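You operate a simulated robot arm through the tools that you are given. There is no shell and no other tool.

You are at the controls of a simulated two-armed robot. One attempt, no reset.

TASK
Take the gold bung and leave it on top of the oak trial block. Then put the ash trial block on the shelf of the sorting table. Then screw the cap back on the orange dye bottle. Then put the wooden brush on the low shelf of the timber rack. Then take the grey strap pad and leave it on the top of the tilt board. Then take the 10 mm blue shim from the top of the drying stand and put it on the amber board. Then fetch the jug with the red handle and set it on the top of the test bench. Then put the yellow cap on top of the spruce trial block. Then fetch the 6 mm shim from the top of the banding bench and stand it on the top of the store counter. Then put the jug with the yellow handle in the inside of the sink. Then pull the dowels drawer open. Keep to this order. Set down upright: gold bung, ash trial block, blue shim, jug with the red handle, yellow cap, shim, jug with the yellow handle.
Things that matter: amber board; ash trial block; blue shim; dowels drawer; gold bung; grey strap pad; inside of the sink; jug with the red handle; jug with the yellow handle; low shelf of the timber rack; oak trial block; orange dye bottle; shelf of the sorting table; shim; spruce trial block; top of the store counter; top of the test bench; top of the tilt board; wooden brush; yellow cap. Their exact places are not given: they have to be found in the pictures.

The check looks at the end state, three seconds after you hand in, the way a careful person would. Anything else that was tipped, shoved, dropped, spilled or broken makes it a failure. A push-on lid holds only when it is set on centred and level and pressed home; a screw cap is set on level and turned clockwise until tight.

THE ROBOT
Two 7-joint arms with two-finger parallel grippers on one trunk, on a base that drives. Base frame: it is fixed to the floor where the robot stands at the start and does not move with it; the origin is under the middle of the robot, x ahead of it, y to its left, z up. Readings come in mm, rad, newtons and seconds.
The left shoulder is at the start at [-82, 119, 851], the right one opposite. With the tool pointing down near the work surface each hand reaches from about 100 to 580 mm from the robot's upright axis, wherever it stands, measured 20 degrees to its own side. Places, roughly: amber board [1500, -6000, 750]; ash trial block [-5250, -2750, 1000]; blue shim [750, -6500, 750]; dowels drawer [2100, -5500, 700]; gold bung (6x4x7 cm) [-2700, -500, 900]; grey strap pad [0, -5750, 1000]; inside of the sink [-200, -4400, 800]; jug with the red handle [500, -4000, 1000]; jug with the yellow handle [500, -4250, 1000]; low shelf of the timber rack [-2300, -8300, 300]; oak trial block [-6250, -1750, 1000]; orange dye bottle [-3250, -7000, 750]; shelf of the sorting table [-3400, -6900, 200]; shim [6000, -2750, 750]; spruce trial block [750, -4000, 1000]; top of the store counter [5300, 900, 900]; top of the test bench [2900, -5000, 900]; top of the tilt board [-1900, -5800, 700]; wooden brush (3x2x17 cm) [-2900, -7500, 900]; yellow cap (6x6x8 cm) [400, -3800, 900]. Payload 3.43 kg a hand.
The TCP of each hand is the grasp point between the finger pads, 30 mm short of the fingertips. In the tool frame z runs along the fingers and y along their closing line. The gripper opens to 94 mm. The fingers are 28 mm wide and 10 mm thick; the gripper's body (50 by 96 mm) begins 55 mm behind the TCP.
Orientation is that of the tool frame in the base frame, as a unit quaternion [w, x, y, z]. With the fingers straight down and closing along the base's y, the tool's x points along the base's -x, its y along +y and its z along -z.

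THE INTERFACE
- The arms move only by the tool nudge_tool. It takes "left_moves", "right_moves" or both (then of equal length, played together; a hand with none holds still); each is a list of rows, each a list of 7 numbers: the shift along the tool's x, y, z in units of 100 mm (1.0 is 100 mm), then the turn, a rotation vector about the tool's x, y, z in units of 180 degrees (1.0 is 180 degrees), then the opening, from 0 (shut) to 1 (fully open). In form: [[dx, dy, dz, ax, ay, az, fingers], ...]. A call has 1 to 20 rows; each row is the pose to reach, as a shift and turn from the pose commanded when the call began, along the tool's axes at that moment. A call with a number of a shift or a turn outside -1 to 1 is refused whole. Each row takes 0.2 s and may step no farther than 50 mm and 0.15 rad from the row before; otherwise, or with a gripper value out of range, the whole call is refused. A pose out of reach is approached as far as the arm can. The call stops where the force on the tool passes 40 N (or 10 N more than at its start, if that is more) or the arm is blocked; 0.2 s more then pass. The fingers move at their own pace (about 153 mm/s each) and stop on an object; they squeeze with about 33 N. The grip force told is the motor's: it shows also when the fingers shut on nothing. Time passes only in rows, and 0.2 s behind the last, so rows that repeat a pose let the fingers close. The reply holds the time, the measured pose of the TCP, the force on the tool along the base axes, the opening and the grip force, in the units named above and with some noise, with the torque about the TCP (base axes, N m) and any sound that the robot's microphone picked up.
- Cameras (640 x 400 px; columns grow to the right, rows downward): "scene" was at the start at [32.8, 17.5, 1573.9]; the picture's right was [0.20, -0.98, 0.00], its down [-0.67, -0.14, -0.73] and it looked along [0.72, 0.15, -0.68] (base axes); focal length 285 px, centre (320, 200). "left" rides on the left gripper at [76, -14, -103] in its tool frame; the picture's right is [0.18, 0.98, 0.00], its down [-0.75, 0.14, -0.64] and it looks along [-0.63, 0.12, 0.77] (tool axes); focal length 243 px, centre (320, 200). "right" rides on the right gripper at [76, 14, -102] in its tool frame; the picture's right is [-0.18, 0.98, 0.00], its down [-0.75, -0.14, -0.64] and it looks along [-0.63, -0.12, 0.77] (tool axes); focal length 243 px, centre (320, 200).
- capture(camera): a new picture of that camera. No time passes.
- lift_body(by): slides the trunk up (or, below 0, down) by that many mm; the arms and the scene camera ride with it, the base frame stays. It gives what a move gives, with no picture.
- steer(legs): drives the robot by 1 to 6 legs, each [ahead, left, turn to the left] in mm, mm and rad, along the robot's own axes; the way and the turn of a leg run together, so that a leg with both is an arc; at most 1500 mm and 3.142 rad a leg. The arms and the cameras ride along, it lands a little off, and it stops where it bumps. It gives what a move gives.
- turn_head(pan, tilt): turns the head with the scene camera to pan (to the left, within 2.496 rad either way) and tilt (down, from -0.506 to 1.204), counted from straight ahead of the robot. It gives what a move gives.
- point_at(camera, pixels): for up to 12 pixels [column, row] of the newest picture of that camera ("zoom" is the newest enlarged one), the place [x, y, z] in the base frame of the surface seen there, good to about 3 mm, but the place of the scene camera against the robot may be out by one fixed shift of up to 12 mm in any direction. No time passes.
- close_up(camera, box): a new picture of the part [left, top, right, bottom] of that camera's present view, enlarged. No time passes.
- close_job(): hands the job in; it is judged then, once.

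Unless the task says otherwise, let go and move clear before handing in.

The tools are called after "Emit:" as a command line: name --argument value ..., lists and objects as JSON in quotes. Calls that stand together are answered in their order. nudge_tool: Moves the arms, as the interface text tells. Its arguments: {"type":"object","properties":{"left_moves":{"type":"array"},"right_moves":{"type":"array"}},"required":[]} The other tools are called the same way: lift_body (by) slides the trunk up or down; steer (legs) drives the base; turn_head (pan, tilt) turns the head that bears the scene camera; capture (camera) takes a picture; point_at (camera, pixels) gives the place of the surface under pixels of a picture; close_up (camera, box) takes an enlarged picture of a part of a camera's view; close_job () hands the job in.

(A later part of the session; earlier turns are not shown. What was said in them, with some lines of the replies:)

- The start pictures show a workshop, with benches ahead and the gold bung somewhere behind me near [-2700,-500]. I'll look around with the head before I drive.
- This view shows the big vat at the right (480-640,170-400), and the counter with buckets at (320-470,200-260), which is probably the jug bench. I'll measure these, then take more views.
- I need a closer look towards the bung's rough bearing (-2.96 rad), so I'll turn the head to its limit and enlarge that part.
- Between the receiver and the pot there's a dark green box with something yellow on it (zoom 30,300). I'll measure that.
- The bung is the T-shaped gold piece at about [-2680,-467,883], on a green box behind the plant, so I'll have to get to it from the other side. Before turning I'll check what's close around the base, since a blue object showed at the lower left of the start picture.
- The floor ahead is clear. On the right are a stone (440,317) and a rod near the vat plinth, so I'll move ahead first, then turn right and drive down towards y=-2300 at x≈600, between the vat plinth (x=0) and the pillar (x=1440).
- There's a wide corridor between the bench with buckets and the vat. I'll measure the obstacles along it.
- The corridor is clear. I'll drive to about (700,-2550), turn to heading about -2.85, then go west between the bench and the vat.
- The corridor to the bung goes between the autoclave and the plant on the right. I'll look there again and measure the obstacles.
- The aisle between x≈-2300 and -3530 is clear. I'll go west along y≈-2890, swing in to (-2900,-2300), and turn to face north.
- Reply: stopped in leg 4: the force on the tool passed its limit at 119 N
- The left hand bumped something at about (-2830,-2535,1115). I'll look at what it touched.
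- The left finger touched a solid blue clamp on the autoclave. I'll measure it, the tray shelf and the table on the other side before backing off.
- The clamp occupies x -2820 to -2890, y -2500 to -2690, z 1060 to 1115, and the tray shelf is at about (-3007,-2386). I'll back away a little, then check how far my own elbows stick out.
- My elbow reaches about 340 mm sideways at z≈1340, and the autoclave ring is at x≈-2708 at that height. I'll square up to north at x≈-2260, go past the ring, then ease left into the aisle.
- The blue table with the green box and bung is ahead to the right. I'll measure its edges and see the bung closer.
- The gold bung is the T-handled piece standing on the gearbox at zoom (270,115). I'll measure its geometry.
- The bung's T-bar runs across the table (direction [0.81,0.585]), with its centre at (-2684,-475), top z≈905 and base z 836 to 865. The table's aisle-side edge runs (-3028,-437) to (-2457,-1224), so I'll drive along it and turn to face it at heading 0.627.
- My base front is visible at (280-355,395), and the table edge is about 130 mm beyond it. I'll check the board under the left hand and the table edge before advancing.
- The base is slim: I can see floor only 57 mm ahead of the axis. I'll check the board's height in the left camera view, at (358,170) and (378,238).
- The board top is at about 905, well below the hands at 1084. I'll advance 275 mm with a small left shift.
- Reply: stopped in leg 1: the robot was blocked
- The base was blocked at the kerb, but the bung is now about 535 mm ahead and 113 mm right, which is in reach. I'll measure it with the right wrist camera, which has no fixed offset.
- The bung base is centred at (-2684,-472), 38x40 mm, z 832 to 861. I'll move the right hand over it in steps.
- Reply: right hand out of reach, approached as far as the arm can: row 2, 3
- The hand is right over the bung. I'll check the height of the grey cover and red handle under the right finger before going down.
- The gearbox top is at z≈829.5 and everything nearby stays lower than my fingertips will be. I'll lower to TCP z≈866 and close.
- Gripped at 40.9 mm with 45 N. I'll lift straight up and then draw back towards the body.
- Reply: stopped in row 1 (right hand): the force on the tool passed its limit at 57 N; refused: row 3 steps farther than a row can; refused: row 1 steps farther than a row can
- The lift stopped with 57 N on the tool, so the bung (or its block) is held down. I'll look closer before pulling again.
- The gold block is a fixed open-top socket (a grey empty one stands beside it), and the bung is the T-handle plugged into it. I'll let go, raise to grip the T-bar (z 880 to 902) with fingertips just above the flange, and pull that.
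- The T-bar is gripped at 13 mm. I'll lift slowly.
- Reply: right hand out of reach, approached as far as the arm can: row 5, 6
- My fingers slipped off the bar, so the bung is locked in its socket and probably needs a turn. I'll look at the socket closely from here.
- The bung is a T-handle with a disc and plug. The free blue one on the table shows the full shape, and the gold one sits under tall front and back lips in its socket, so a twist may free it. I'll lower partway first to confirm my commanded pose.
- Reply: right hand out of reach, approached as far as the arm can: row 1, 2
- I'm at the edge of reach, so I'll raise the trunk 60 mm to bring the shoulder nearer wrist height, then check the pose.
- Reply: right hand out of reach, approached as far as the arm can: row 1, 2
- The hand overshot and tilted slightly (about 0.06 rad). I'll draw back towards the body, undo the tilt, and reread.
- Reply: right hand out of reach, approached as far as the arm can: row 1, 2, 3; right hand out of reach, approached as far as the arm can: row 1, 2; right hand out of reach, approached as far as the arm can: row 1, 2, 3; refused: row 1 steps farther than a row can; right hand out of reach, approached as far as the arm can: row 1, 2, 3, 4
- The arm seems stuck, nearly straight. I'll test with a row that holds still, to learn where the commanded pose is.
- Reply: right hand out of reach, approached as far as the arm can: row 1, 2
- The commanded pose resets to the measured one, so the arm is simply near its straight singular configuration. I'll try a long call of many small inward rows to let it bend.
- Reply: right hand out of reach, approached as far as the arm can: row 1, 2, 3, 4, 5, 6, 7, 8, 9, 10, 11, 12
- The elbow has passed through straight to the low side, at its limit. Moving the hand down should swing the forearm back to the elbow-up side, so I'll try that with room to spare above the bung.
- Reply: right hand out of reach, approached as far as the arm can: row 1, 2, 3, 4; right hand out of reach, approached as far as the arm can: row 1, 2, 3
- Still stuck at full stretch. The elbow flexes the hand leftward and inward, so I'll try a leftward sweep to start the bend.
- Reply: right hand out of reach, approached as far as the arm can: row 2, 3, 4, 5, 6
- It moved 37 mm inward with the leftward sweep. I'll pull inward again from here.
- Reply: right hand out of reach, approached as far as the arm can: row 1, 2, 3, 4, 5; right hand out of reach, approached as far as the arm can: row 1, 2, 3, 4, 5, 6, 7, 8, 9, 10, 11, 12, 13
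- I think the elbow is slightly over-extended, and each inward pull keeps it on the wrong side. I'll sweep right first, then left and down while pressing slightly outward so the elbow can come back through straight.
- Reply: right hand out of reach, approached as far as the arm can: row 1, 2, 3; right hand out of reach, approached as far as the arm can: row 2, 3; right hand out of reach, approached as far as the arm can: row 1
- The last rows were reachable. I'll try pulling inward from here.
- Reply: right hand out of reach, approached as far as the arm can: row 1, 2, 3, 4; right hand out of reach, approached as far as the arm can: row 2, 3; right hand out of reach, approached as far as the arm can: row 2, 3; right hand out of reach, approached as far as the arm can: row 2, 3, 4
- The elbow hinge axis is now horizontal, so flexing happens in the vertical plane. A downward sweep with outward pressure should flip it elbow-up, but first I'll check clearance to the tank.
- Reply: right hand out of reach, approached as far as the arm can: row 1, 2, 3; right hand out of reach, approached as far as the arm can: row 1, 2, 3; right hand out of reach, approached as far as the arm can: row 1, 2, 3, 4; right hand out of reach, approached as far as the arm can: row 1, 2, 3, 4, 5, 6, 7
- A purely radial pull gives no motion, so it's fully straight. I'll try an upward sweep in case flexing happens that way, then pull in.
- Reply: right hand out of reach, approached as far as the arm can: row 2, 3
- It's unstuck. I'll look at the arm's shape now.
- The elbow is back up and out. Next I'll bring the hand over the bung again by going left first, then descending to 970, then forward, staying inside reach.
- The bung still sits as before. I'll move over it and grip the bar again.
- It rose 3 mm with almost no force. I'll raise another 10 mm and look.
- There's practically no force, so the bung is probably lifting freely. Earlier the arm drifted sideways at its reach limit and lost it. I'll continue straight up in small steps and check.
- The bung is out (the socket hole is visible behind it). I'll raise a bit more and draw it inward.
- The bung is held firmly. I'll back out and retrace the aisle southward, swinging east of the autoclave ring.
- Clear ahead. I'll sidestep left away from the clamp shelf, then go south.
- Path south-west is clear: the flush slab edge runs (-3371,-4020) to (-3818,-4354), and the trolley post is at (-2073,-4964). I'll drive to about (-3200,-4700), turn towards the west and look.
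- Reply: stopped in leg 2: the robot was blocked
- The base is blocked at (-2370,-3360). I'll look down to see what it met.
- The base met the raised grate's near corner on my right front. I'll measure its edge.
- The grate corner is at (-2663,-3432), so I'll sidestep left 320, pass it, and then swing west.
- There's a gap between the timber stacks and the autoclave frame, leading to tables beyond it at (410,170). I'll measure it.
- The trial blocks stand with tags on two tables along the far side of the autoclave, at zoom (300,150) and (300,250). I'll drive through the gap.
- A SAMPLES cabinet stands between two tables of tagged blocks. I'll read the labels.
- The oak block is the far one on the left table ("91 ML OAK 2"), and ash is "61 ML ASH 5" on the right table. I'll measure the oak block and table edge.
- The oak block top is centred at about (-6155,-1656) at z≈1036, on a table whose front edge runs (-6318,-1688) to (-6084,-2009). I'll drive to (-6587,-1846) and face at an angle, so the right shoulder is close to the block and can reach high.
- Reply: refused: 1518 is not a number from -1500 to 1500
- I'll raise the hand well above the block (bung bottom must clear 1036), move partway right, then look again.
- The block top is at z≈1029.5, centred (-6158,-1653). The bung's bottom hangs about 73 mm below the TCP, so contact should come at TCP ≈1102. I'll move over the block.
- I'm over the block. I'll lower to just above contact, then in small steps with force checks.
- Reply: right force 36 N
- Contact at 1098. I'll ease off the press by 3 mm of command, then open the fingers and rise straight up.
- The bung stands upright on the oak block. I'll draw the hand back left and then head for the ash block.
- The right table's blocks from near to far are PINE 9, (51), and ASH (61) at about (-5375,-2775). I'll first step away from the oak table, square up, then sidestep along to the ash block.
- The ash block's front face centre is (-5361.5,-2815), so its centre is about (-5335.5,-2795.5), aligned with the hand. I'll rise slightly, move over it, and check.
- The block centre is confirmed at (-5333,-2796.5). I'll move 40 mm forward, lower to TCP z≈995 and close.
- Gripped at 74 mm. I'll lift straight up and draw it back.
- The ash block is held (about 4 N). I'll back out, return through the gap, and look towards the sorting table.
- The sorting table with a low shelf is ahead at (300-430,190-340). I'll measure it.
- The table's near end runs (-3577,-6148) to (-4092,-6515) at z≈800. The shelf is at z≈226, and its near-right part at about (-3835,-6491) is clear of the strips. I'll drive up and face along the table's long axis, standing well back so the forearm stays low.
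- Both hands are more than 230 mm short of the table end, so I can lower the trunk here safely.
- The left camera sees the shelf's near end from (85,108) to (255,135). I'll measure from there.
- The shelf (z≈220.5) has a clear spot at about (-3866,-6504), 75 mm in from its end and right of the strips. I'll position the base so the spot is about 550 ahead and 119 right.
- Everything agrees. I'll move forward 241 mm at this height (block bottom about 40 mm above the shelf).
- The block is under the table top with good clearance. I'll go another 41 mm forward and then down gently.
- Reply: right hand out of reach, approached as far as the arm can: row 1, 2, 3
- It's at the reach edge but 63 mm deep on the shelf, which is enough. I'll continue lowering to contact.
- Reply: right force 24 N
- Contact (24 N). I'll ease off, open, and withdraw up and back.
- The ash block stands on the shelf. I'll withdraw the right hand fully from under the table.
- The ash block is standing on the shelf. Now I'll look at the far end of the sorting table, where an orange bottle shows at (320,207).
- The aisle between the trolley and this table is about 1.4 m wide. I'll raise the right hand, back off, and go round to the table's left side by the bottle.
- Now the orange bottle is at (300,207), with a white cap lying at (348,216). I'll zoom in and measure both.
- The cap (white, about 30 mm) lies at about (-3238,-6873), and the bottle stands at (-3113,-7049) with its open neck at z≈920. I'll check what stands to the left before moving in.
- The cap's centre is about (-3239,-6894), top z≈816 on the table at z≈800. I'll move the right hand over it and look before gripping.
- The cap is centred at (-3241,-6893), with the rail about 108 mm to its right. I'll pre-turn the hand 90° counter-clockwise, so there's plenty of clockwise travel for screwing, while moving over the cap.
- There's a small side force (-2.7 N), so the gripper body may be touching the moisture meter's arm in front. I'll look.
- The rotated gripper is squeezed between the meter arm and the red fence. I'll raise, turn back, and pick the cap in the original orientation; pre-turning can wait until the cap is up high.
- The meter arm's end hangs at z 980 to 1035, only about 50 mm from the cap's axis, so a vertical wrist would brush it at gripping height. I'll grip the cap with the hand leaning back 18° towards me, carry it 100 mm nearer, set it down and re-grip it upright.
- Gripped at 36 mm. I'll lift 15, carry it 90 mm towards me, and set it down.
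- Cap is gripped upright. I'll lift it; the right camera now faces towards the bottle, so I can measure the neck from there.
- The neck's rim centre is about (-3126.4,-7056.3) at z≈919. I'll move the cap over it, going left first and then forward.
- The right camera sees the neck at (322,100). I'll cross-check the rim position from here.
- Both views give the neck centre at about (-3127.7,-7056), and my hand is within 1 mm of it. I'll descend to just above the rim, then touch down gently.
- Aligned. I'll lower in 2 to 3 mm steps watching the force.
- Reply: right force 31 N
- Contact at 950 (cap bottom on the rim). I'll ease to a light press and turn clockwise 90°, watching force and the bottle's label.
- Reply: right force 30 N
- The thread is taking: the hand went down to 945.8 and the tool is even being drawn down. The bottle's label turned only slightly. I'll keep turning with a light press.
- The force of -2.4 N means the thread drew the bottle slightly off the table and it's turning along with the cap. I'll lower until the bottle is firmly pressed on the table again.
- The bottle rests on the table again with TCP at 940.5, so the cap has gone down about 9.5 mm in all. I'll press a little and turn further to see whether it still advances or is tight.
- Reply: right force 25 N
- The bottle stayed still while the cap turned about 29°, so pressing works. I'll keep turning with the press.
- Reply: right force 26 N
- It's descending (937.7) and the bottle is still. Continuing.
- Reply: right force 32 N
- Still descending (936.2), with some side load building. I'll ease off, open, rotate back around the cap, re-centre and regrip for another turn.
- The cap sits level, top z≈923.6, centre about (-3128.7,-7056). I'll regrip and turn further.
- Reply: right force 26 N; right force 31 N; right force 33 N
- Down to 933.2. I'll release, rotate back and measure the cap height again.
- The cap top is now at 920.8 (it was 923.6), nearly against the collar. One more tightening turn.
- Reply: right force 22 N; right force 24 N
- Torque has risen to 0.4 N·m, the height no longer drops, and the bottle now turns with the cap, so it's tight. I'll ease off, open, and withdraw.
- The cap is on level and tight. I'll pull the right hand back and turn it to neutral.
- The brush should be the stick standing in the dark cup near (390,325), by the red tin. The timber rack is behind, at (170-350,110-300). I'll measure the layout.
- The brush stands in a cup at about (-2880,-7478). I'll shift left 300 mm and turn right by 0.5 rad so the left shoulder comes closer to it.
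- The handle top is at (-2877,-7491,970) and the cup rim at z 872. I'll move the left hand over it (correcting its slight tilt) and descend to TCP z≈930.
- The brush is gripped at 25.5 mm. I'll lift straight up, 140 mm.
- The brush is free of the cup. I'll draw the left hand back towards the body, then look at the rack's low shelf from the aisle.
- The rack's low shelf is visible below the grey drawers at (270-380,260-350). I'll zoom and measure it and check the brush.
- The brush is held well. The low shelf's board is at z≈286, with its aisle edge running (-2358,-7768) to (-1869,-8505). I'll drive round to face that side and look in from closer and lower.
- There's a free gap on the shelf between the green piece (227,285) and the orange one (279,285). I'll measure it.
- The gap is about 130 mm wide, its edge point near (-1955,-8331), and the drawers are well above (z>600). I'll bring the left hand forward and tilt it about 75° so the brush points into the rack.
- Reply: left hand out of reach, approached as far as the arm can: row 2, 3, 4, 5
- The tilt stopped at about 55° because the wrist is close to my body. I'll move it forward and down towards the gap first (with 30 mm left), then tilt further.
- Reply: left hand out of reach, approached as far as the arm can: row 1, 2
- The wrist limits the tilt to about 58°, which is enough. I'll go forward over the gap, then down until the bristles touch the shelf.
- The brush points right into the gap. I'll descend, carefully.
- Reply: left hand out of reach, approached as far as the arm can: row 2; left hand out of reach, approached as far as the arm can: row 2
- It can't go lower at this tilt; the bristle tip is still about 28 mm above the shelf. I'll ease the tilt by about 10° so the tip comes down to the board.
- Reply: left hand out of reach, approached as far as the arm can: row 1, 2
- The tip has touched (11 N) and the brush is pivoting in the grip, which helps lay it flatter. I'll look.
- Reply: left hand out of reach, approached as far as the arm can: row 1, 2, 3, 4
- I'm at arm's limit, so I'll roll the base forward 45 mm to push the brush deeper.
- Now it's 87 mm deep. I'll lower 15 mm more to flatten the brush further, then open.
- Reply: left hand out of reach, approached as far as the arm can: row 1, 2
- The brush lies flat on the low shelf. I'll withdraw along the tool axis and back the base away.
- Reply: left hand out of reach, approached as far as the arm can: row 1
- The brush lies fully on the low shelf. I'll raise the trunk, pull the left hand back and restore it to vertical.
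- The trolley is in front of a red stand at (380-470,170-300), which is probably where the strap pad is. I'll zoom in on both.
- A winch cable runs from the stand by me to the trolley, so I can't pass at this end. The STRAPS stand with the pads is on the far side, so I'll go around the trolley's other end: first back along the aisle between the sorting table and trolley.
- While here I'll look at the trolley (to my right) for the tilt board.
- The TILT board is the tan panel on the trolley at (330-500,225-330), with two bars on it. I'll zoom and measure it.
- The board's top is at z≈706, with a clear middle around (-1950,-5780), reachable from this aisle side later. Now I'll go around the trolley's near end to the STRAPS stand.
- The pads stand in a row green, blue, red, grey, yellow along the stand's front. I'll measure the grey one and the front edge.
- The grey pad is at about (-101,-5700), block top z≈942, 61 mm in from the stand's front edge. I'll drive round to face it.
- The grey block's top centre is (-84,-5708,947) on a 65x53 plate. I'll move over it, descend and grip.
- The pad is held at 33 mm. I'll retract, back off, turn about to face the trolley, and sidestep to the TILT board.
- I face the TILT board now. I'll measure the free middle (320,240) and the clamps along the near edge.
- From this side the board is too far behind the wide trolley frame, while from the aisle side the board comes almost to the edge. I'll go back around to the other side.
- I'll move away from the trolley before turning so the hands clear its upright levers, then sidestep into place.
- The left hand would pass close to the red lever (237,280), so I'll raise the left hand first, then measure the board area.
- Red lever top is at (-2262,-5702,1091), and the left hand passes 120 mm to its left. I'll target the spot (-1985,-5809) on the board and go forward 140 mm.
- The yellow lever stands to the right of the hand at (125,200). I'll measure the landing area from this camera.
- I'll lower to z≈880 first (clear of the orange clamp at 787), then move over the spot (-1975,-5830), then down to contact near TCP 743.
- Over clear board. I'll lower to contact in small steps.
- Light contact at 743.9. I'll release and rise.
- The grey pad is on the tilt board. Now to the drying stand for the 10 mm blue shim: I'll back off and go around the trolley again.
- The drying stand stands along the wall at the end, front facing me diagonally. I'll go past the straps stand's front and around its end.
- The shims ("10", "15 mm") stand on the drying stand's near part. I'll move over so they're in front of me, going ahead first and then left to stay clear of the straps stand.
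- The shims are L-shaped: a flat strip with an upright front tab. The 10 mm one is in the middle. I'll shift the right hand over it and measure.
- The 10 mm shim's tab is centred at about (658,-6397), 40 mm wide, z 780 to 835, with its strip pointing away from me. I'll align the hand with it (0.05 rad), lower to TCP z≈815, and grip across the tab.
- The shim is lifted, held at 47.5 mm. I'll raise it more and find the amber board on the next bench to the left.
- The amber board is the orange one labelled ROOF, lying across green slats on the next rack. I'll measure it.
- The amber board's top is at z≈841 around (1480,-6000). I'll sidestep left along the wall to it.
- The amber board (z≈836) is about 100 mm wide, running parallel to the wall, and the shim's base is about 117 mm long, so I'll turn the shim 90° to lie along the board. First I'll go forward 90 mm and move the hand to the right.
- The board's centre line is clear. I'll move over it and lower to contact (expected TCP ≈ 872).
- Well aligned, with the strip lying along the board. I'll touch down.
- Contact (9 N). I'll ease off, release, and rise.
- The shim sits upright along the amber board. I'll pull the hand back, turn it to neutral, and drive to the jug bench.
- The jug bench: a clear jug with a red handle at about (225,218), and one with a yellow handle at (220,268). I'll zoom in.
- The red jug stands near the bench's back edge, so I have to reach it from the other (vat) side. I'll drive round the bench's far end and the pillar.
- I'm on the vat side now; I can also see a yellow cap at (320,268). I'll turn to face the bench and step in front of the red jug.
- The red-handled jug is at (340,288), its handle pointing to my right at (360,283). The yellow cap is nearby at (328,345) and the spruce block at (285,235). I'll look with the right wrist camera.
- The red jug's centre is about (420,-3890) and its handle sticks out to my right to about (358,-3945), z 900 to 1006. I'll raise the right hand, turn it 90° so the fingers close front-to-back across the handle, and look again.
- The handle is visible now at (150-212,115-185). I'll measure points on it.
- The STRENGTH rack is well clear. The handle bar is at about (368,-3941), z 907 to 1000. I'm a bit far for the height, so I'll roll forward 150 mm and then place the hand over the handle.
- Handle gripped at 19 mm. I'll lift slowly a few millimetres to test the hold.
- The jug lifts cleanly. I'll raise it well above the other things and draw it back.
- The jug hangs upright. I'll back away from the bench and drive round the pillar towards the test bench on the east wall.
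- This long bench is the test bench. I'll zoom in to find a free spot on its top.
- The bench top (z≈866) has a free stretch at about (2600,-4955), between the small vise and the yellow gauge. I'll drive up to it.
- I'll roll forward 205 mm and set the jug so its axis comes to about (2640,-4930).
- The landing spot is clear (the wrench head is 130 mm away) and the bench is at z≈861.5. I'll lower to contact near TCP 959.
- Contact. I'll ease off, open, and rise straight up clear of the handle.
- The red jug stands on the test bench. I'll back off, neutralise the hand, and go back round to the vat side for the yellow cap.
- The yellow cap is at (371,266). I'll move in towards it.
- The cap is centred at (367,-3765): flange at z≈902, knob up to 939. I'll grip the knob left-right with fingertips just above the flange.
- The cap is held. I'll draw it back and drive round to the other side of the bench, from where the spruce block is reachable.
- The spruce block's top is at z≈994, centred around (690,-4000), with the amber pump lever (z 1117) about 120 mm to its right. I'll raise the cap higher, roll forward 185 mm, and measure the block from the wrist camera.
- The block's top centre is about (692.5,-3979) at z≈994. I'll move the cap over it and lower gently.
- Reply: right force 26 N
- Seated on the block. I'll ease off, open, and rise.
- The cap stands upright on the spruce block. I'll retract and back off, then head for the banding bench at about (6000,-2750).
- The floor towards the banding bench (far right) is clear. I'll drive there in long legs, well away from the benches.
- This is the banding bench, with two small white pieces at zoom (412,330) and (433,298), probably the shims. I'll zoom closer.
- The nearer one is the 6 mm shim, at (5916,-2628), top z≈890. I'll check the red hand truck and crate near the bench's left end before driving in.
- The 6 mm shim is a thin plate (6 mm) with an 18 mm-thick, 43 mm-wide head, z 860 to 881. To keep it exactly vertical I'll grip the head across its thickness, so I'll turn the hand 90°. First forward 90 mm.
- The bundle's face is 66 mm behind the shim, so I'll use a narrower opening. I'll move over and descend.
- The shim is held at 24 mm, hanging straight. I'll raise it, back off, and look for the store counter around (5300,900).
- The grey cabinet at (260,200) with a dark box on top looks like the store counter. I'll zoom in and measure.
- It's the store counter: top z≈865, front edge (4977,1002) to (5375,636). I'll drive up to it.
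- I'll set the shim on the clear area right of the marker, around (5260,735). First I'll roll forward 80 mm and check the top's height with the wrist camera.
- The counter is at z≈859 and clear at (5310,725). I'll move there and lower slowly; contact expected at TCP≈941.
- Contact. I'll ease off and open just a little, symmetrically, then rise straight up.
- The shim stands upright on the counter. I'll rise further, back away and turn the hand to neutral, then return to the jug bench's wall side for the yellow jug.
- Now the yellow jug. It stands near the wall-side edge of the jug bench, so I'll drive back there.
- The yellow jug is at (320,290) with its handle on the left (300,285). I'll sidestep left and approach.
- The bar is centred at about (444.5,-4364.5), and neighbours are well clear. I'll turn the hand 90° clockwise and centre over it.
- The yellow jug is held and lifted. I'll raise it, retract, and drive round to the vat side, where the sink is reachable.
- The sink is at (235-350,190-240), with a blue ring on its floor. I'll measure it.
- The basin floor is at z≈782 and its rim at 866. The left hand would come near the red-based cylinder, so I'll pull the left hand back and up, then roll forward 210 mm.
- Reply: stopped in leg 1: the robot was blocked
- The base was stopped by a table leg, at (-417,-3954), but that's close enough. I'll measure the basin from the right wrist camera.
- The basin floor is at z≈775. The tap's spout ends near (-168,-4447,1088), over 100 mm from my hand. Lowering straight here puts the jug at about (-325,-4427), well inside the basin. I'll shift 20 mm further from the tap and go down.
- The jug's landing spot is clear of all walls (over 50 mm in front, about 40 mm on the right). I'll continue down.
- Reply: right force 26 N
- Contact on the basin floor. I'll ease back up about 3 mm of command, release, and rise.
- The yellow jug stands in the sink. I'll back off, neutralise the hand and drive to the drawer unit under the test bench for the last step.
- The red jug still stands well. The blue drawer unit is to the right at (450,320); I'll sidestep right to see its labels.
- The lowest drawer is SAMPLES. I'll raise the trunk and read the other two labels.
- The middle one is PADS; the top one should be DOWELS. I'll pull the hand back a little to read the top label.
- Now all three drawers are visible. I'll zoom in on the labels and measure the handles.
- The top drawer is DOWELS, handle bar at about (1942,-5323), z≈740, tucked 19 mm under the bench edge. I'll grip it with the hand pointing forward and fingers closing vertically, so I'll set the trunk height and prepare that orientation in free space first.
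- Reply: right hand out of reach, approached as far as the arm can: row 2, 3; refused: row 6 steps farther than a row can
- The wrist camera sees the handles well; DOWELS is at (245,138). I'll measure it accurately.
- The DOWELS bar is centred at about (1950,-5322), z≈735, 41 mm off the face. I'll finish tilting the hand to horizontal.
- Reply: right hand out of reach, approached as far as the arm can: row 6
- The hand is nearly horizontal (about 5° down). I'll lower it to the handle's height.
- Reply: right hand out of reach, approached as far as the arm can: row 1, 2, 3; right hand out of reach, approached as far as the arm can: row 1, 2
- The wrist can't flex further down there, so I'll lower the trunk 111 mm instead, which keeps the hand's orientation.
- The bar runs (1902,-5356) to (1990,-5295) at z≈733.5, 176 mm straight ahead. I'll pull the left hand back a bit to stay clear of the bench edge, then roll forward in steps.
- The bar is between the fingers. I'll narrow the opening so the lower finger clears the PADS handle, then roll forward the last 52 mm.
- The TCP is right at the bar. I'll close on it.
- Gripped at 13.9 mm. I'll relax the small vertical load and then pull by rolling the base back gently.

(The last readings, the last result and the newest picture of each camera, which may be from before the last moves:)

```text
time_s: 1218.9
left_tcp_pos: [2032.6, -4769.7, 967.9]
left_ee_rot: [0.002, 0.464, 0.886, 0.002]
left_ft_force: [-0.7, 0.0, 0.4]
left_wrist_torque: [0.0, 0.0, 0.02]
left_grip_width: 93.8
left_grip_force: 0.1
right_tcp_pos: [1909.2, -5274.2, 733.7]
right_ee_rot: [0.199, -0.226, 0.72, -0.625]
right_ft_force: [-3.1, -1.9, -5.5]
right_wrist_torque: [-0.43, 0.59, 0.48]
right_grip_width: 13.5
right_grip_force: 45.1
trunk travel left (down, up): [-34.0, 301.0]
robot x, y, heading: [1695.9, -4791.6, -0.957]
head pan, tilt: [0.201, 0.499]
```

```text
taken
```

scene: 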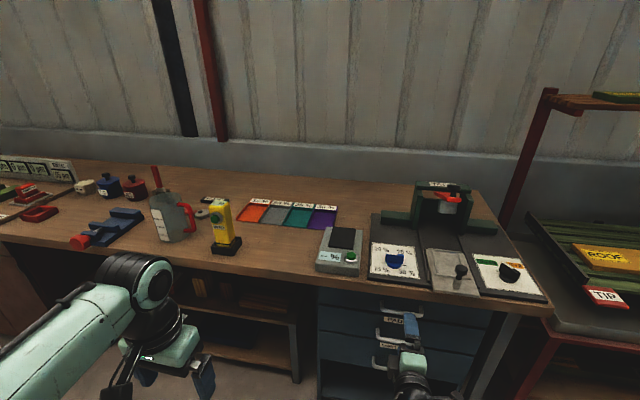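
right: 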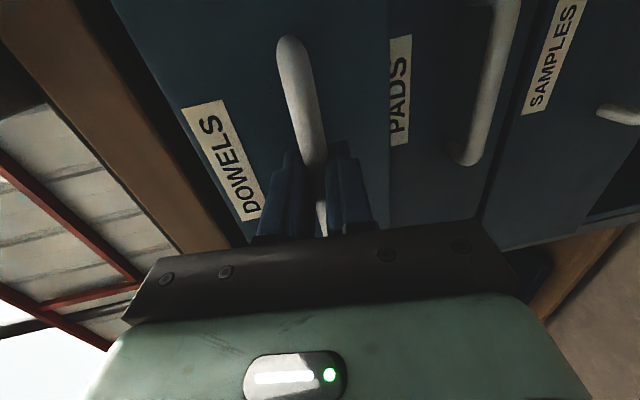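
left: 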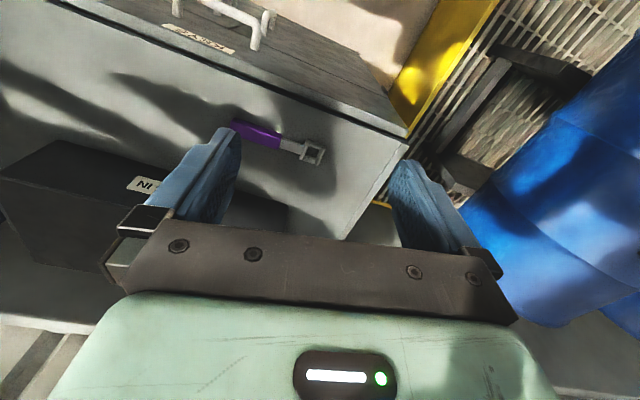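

The drawer is sliding out freely. I'll keep pulling in steps.

Emit:
steer --legs '[[-120, 0, 0]]'

Emit:
steer --legs '[[-60, 0, 0]]'

Emit:
turn_head --pan -0.1 --tilt 0.7

Emit:
capture --camera "scene"

```text
time_s: 1220.1
left_tcp_pos: [1965.2, -4671.9, 969.5]
left_ee_rot: [0.002, 0.465, 0.886, 0.003]
left_ft_force: [0.9, 0.1, -0.5]
left_wrist_torque: [0.0, 0.03, -0.01]
left_grip_width: 93.8
left_grip_force: 0.0
right_tcp_pos: [1839.5, -5177.2, 734.6]
right_ee_rot: [0.197, -0.226, 0.721, -0.625]
right_ft_force: [-5.8, -5.1, 0.7]
right_wrist_torque: [-0.48, 0.61, 0.49]
right_grip_width: 13.7
right_grip_force: 45.0
trunk travel left (down, up): [-34.0, 301.0]
robot x, y, heading: [1625.4, -4693.5, -0.962]
head pan, tilt: [0.201, 0.499]
```

```text
time_s: 1221.1
left_tcp_pos: [1931.1, -4623.0, 967.8]
left_ee_rot: [0.001, 0.465, 0.885, 0.002]
left_ft_force: [-0.9, -0.1, 0.8]
left_wrist_torque: [0.0, 0.04, 0.01]
left_grip_width: 94.0
left_grip_force: 0.1
right_tcp_pos: [1804.9, -5129.4, 734.2]
right_ee_rot: [0.196, -0.225, 0.721, -0.626]
right_ft_force: [-4.5, -3.0, 1.6]
right_wrist_torque: [-0.43, 0.52, 0.64]
right_grip_width: 13.6
right_grip_force: 44.7
trunk travel left (down, up): [-34.0, 301.0]
robot x, y, heading: [1588.6, -4648.2, -0.959]
head pan, tilt: [0.201, 0.499]
```

```text
time_s: 1221.9
left_tcp_pos: [1930.7, -4622.9, 967.7]
left_ee_rot: [0.002, 0.465, 0.886, 0.002]
left_ft_force: [0.3, -1.0, -0.1]
left_wrist_torque: [0.02, 0.0, 0.0]
left_grip_width: 94.1
left_grip_force: 0.1
right_tcp_pos: [1805.9, -5128.6, 733.3]
right_ee_rot: [0.196, -0.224, 0.721, -0.626]
right_ft_force: [-3.0, -1.0, 0.6]
right_wrist_torque: [-0.37, 0.49, 0.47]
right_grip_width: 13.7
right_grip_force: 45.2
trunk travel left (down, up): [-34.0, 301.0]
robot x, y, heading: [1588.2, -4645.0, -0.96]
head pan, tilt: [-0.099, 0.7]
```

```text
taken
```

scene: 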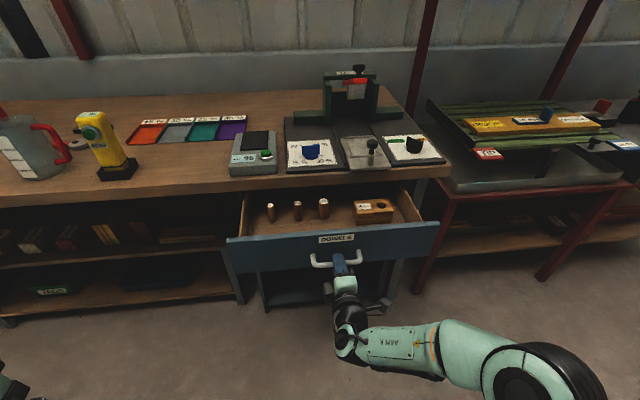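

The DOWELS drawer is open about 240 mm, with dowels visible inside. I'll pull a little more to see if it reaches its stop.

Emit:
steer --legs '[[-40, 0, 0]]'

Emit:
capture --camera "scene"

Emit:
point_at --camera "scene" --pixels '[[330, 260], [330, 205], [250, 200], [410, 190]]'

```text
time_s: 1222.8
left_tcp_pos: [1907.4, -4590.0, 966.9]
left_ee_rot: [0.001, 0.464, 0.886, 0.002]
left_ft_force: [0.5, -0.5, 0.4]
left_wrist_torque: [0.0, 0.02, 0.0]
left_grip_width: 94.3
left_grip_force: 0.1
right_tcp_pos: [1780.5, -5097.7, 733.0]
right_ee_rot: [0.196, -0.225, 0.72, -0.626]
right_ft_force: [-5.0, -1.6, 0.7]
right_wrist_torque: [-0.44, 0.52, 0.48]
right_grip_width: 13.8
right_grip_force: 45.0
trunk travel left (down, up): [-34.0, 301.0]
robot x, y, heading: [1569.3, -4615.3, -0.959]
head pan, tilt: [-0.099, 0.7]
```

```text
taken
```

scene: 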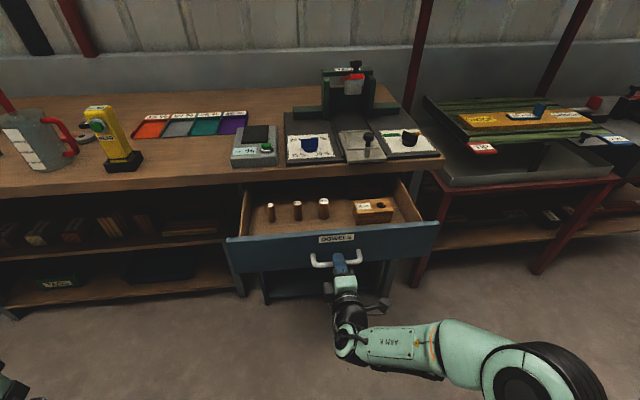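

```text
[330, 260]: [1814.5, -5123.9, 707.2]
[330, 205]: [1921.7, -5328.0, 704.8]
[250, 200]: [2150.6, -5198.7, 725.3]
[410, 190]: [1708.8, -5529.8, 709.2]
```

Emit:
steer --legs '[[-40, 0, 0]]'

Emit:
capture --camera "scene"

Emit:
close_up --camera "scene" --box '[210, 160, 460, 320]'

```text
time_s: 1223.7
left_tcp_pos: [1885.3, -4557.5, 968.5]
left_ee_rot: [0.001, 0.465, 0.885, 0.002]
left_ft_force: [0.1, 1.1, -0.5]
left_wrist_torque: [-0.03, 0.01, 0.03]
left_grip_width: 94.0
left_grip_force: 0.1
right_tcp_pos: [1758.7, -5064.1, 734.1]
right_ee_rot: [0.195, -0.223, 0.721, -0.626]
right_ft_force: [-3.2, -1.6, 1.0]
right_wrist_torque: [-0.36, 0.45, 0.69]
right_grip_width: 13.7
right_grip_force: 45.2
trunk travel left (down, up): [-34.0, 301.0]
robot x, y, heading: [1543.5, -4579.1, -0.957]
head pan, tilt: [-0.099, 0.7]
```

```text
taken
```

scene: 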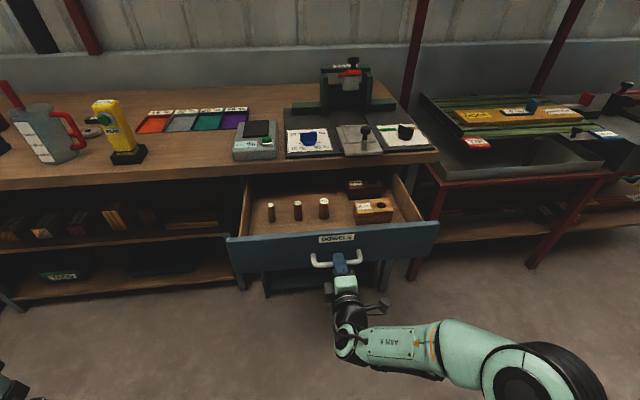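

```text
2.50 times, centred on (335, 240) of scene
```

zoom: 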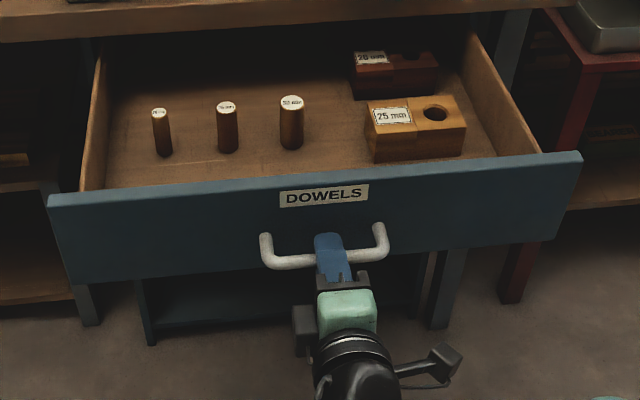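

Emit:
steer --legs '[[-50, 0, 0]]'

Emit:
close_up --camera "scene" --box '[210, 160, 460, 320]'

```text
time_s: 1224.6
left_tcp_pos: [1857.0, -4516.9, 968.1]
left_ee_rot: [0.002, 0.465, 0.885, 0.001]
left_ft_force: [0.1, -0.3, -0.3]
left_wrist_torque: [-0.02, -0.01, -0.01]
left_grip_width: 94.1
left_grip_force: 0.0
right_tcp_pos: [1730.3, -5024.1, 733.9]
right_ee_rot: [0.194, -0.223, 0.72, -0.627]
right_ft_force: [-5.3, -2.9, 1.9]
right_wrist_torque: [-0.34, 0.4, 0.64]
right_grip_width: 13.9
right_grip_force: 45.1
trunk travel left (down, up): [-34.0, 301.0]
robot x, y, heading: [1517.0, -4537.8, -0.96]
head pan, tilt: [-0.099, 0.7]
```

```text
2.50 times, centred on (335, 240) of scene
```

zoom: 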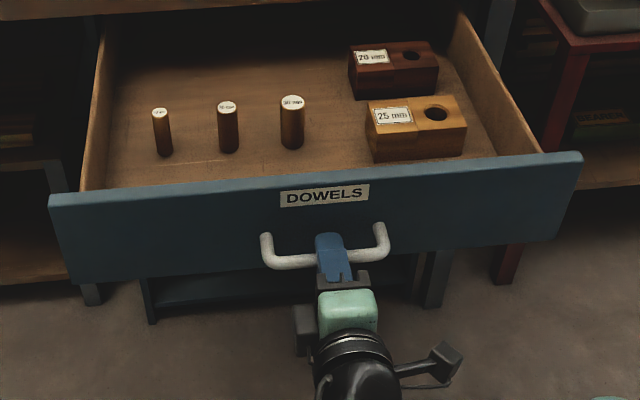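

The drawer is open about 365 mm, and the dowels are standing undisturbed. I'll release the handle and back straight away.

Emit:
nudge_tool --right_moves '[[0, 0, 0, 0, 0, 0, 0.25], [0, 0, 0, 0, 0, 0, 0.5], [0, 0, 0, 0, 0, 0, 0.5]]'

Emit:
steer --legs '[[-300, 0, 0]]'

Emit:
turn_head --pan 0.1 --tilt 0.5

Emit:
capture --camera "scene"

```text
time_s: 1225.4
left_tcp_pos: [1857.8, -4518.1, 966.3]
left_ee_rot: [0.001, 0.466, 0.885, 0.002]
left_ft_force: [0.5, 0.0, -0.3]
left_wrist_torque: [0.01, 0.01, -0.01]
left_grip_width: 93.9
left_grip_force: 0.1
right_tcp_pos: [1730.1, -5025.3, 733.5]
right_ee_rot: [0.194, -0.224, 0.72, -0.627]
right_ft_force: [-0.1, 0.8, -0.1]
right_wrist_torque: [0.02, 0.0, -0.04]
right_grip_width: 47.1
right_grip_force: 0.0
trunk travel left (down, up): [-34.0, 301.0]
robot x, y, heading: [1516.6, -4539.3, -0.964]
head pan, tilt: [-0.099, 0.7]
```

```text
time_s: 1227.4
left_tcp_pos: [1685.0, -4270.7, 967.4]
left_ee_rot: [0.002, 0.465, 0.885, 0.003]
left_ft_force: [-0.4, 0.2, -1.1]
left_wrist_torque: [0.0, 0.01, -0.01]
left_grip_width: 94.1
left_grip_force: 0.1
right_tcp_pos: [1558.6, -4778.8, 733.2]
right_ee_rot: [0.195, -0.223, 0.721, -0.627]
right_ft_force: [-0.1, -0.1, -0.7]
right_wrist_torque: [0.04, 0.01, 0.0]
right_grip_width: 47.3
right_grip_force: 0.1
trunk travel left (down, up): [-34.0, 301.0]
robot x, y, heading: [1340.2, -4296.7, -0.962]
head pan, tilt: [-0.099, 0.7]
```

```text
time_s: 1228.2
left_tcp_pos: [1685.8, -4272.0, 968.6]
left_ee_rot: [0.002, 0.465, 0.885, 0.003]
left_ft_force: [0.3, 0.0, -0.4]
left_wrist_torque: [0.01, 0.0, -0.01]
left_grip_width: 94.1
left_grip_force: 0.0
right_tcp_pos: [1558.2, -4777.4, 732.4]
right_ee_rot: [0.195, -0.223, 0.72, -0.627]
right_ft_force: [0.1, -0.1, -0.2]
right_wrist_torque: [-0.01, 0.0, 0.03]
right_grip_width: 47.2
right_grip_force: 0.2
trunk travel left (down, up): [-34.0, 301.0]
robot x, y, heading: [1344.9, -4295.1, -0.962]
head pan, tilt: [0.099, 0.499]
```

```text
taken
```

scene: 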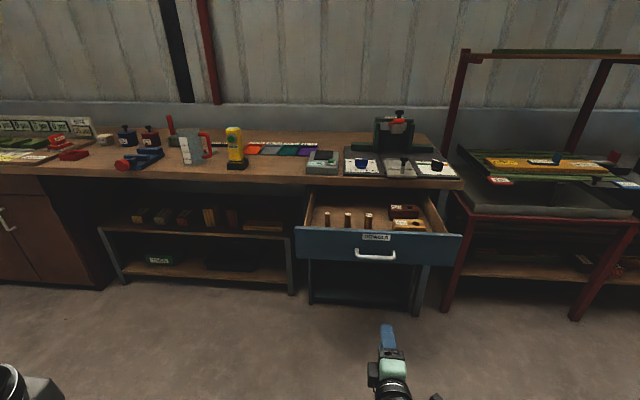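

The DOWELS drawer stands open, the red jug is on the test bench, and the blue shim is still in place on the amber board. My hands are clear, so I'm handing the job in.

Emit:
close_job

```text
The job is handed in.
```

I've done all eleven steps in the order you gave and handed the job in. I haven't seen the result of the check.

| Step | End state |
|---|---|
| Gold bung | Standing upright on the oak trial block |
| Ash trial block | Upright on the sorting table shelf |
| Orange dye bottle | Cap screwed on until the bottle turned with it (about 0.4 N·m) |
| Wooden brush | Lying flat on the low shelf of the timber rack |
| Grey strap pad | On the tilt board, between the two bars |
| 10 mm blue shim | Upright along the amber board |
| Red-handled jug | Upright on the test bench |
| Yellow cap | Upright on the spruce trial block |
| 6 mm shim | Standing on the store counter |
| Yellow-handled jug | Upright in the sink |
| Dowels drawer | Pulled open about 365 mm, dowels inside still standing |

Some contacts along the way could count against the job:
- **Autoclave clamp:** early on, the left hand hit a fixed clamp on the autoclave at 119 N. It showed no visible change, but I didn't go back to check it.
- **Gold bung holder:** my first grip was on the fixed gold holder, which I pulled at 57 N. On the second try the bung seems to have slipped and dropped back into the holder before I lifted it out cleanly.
- **Moisture meter:** the right hand lightly brushed its arm on the sorting table, with about 3 N of side force. It looked unmoved afterwards.
- **Base bumps:** the base was stopped by the kerb, by the autoclave grate and by something at the sink table, probably a leg. Nothing on the sink table was disturbed.
- **Dye bottle:** it turned on the spot while I tightened the cap, so its label faces a different way.
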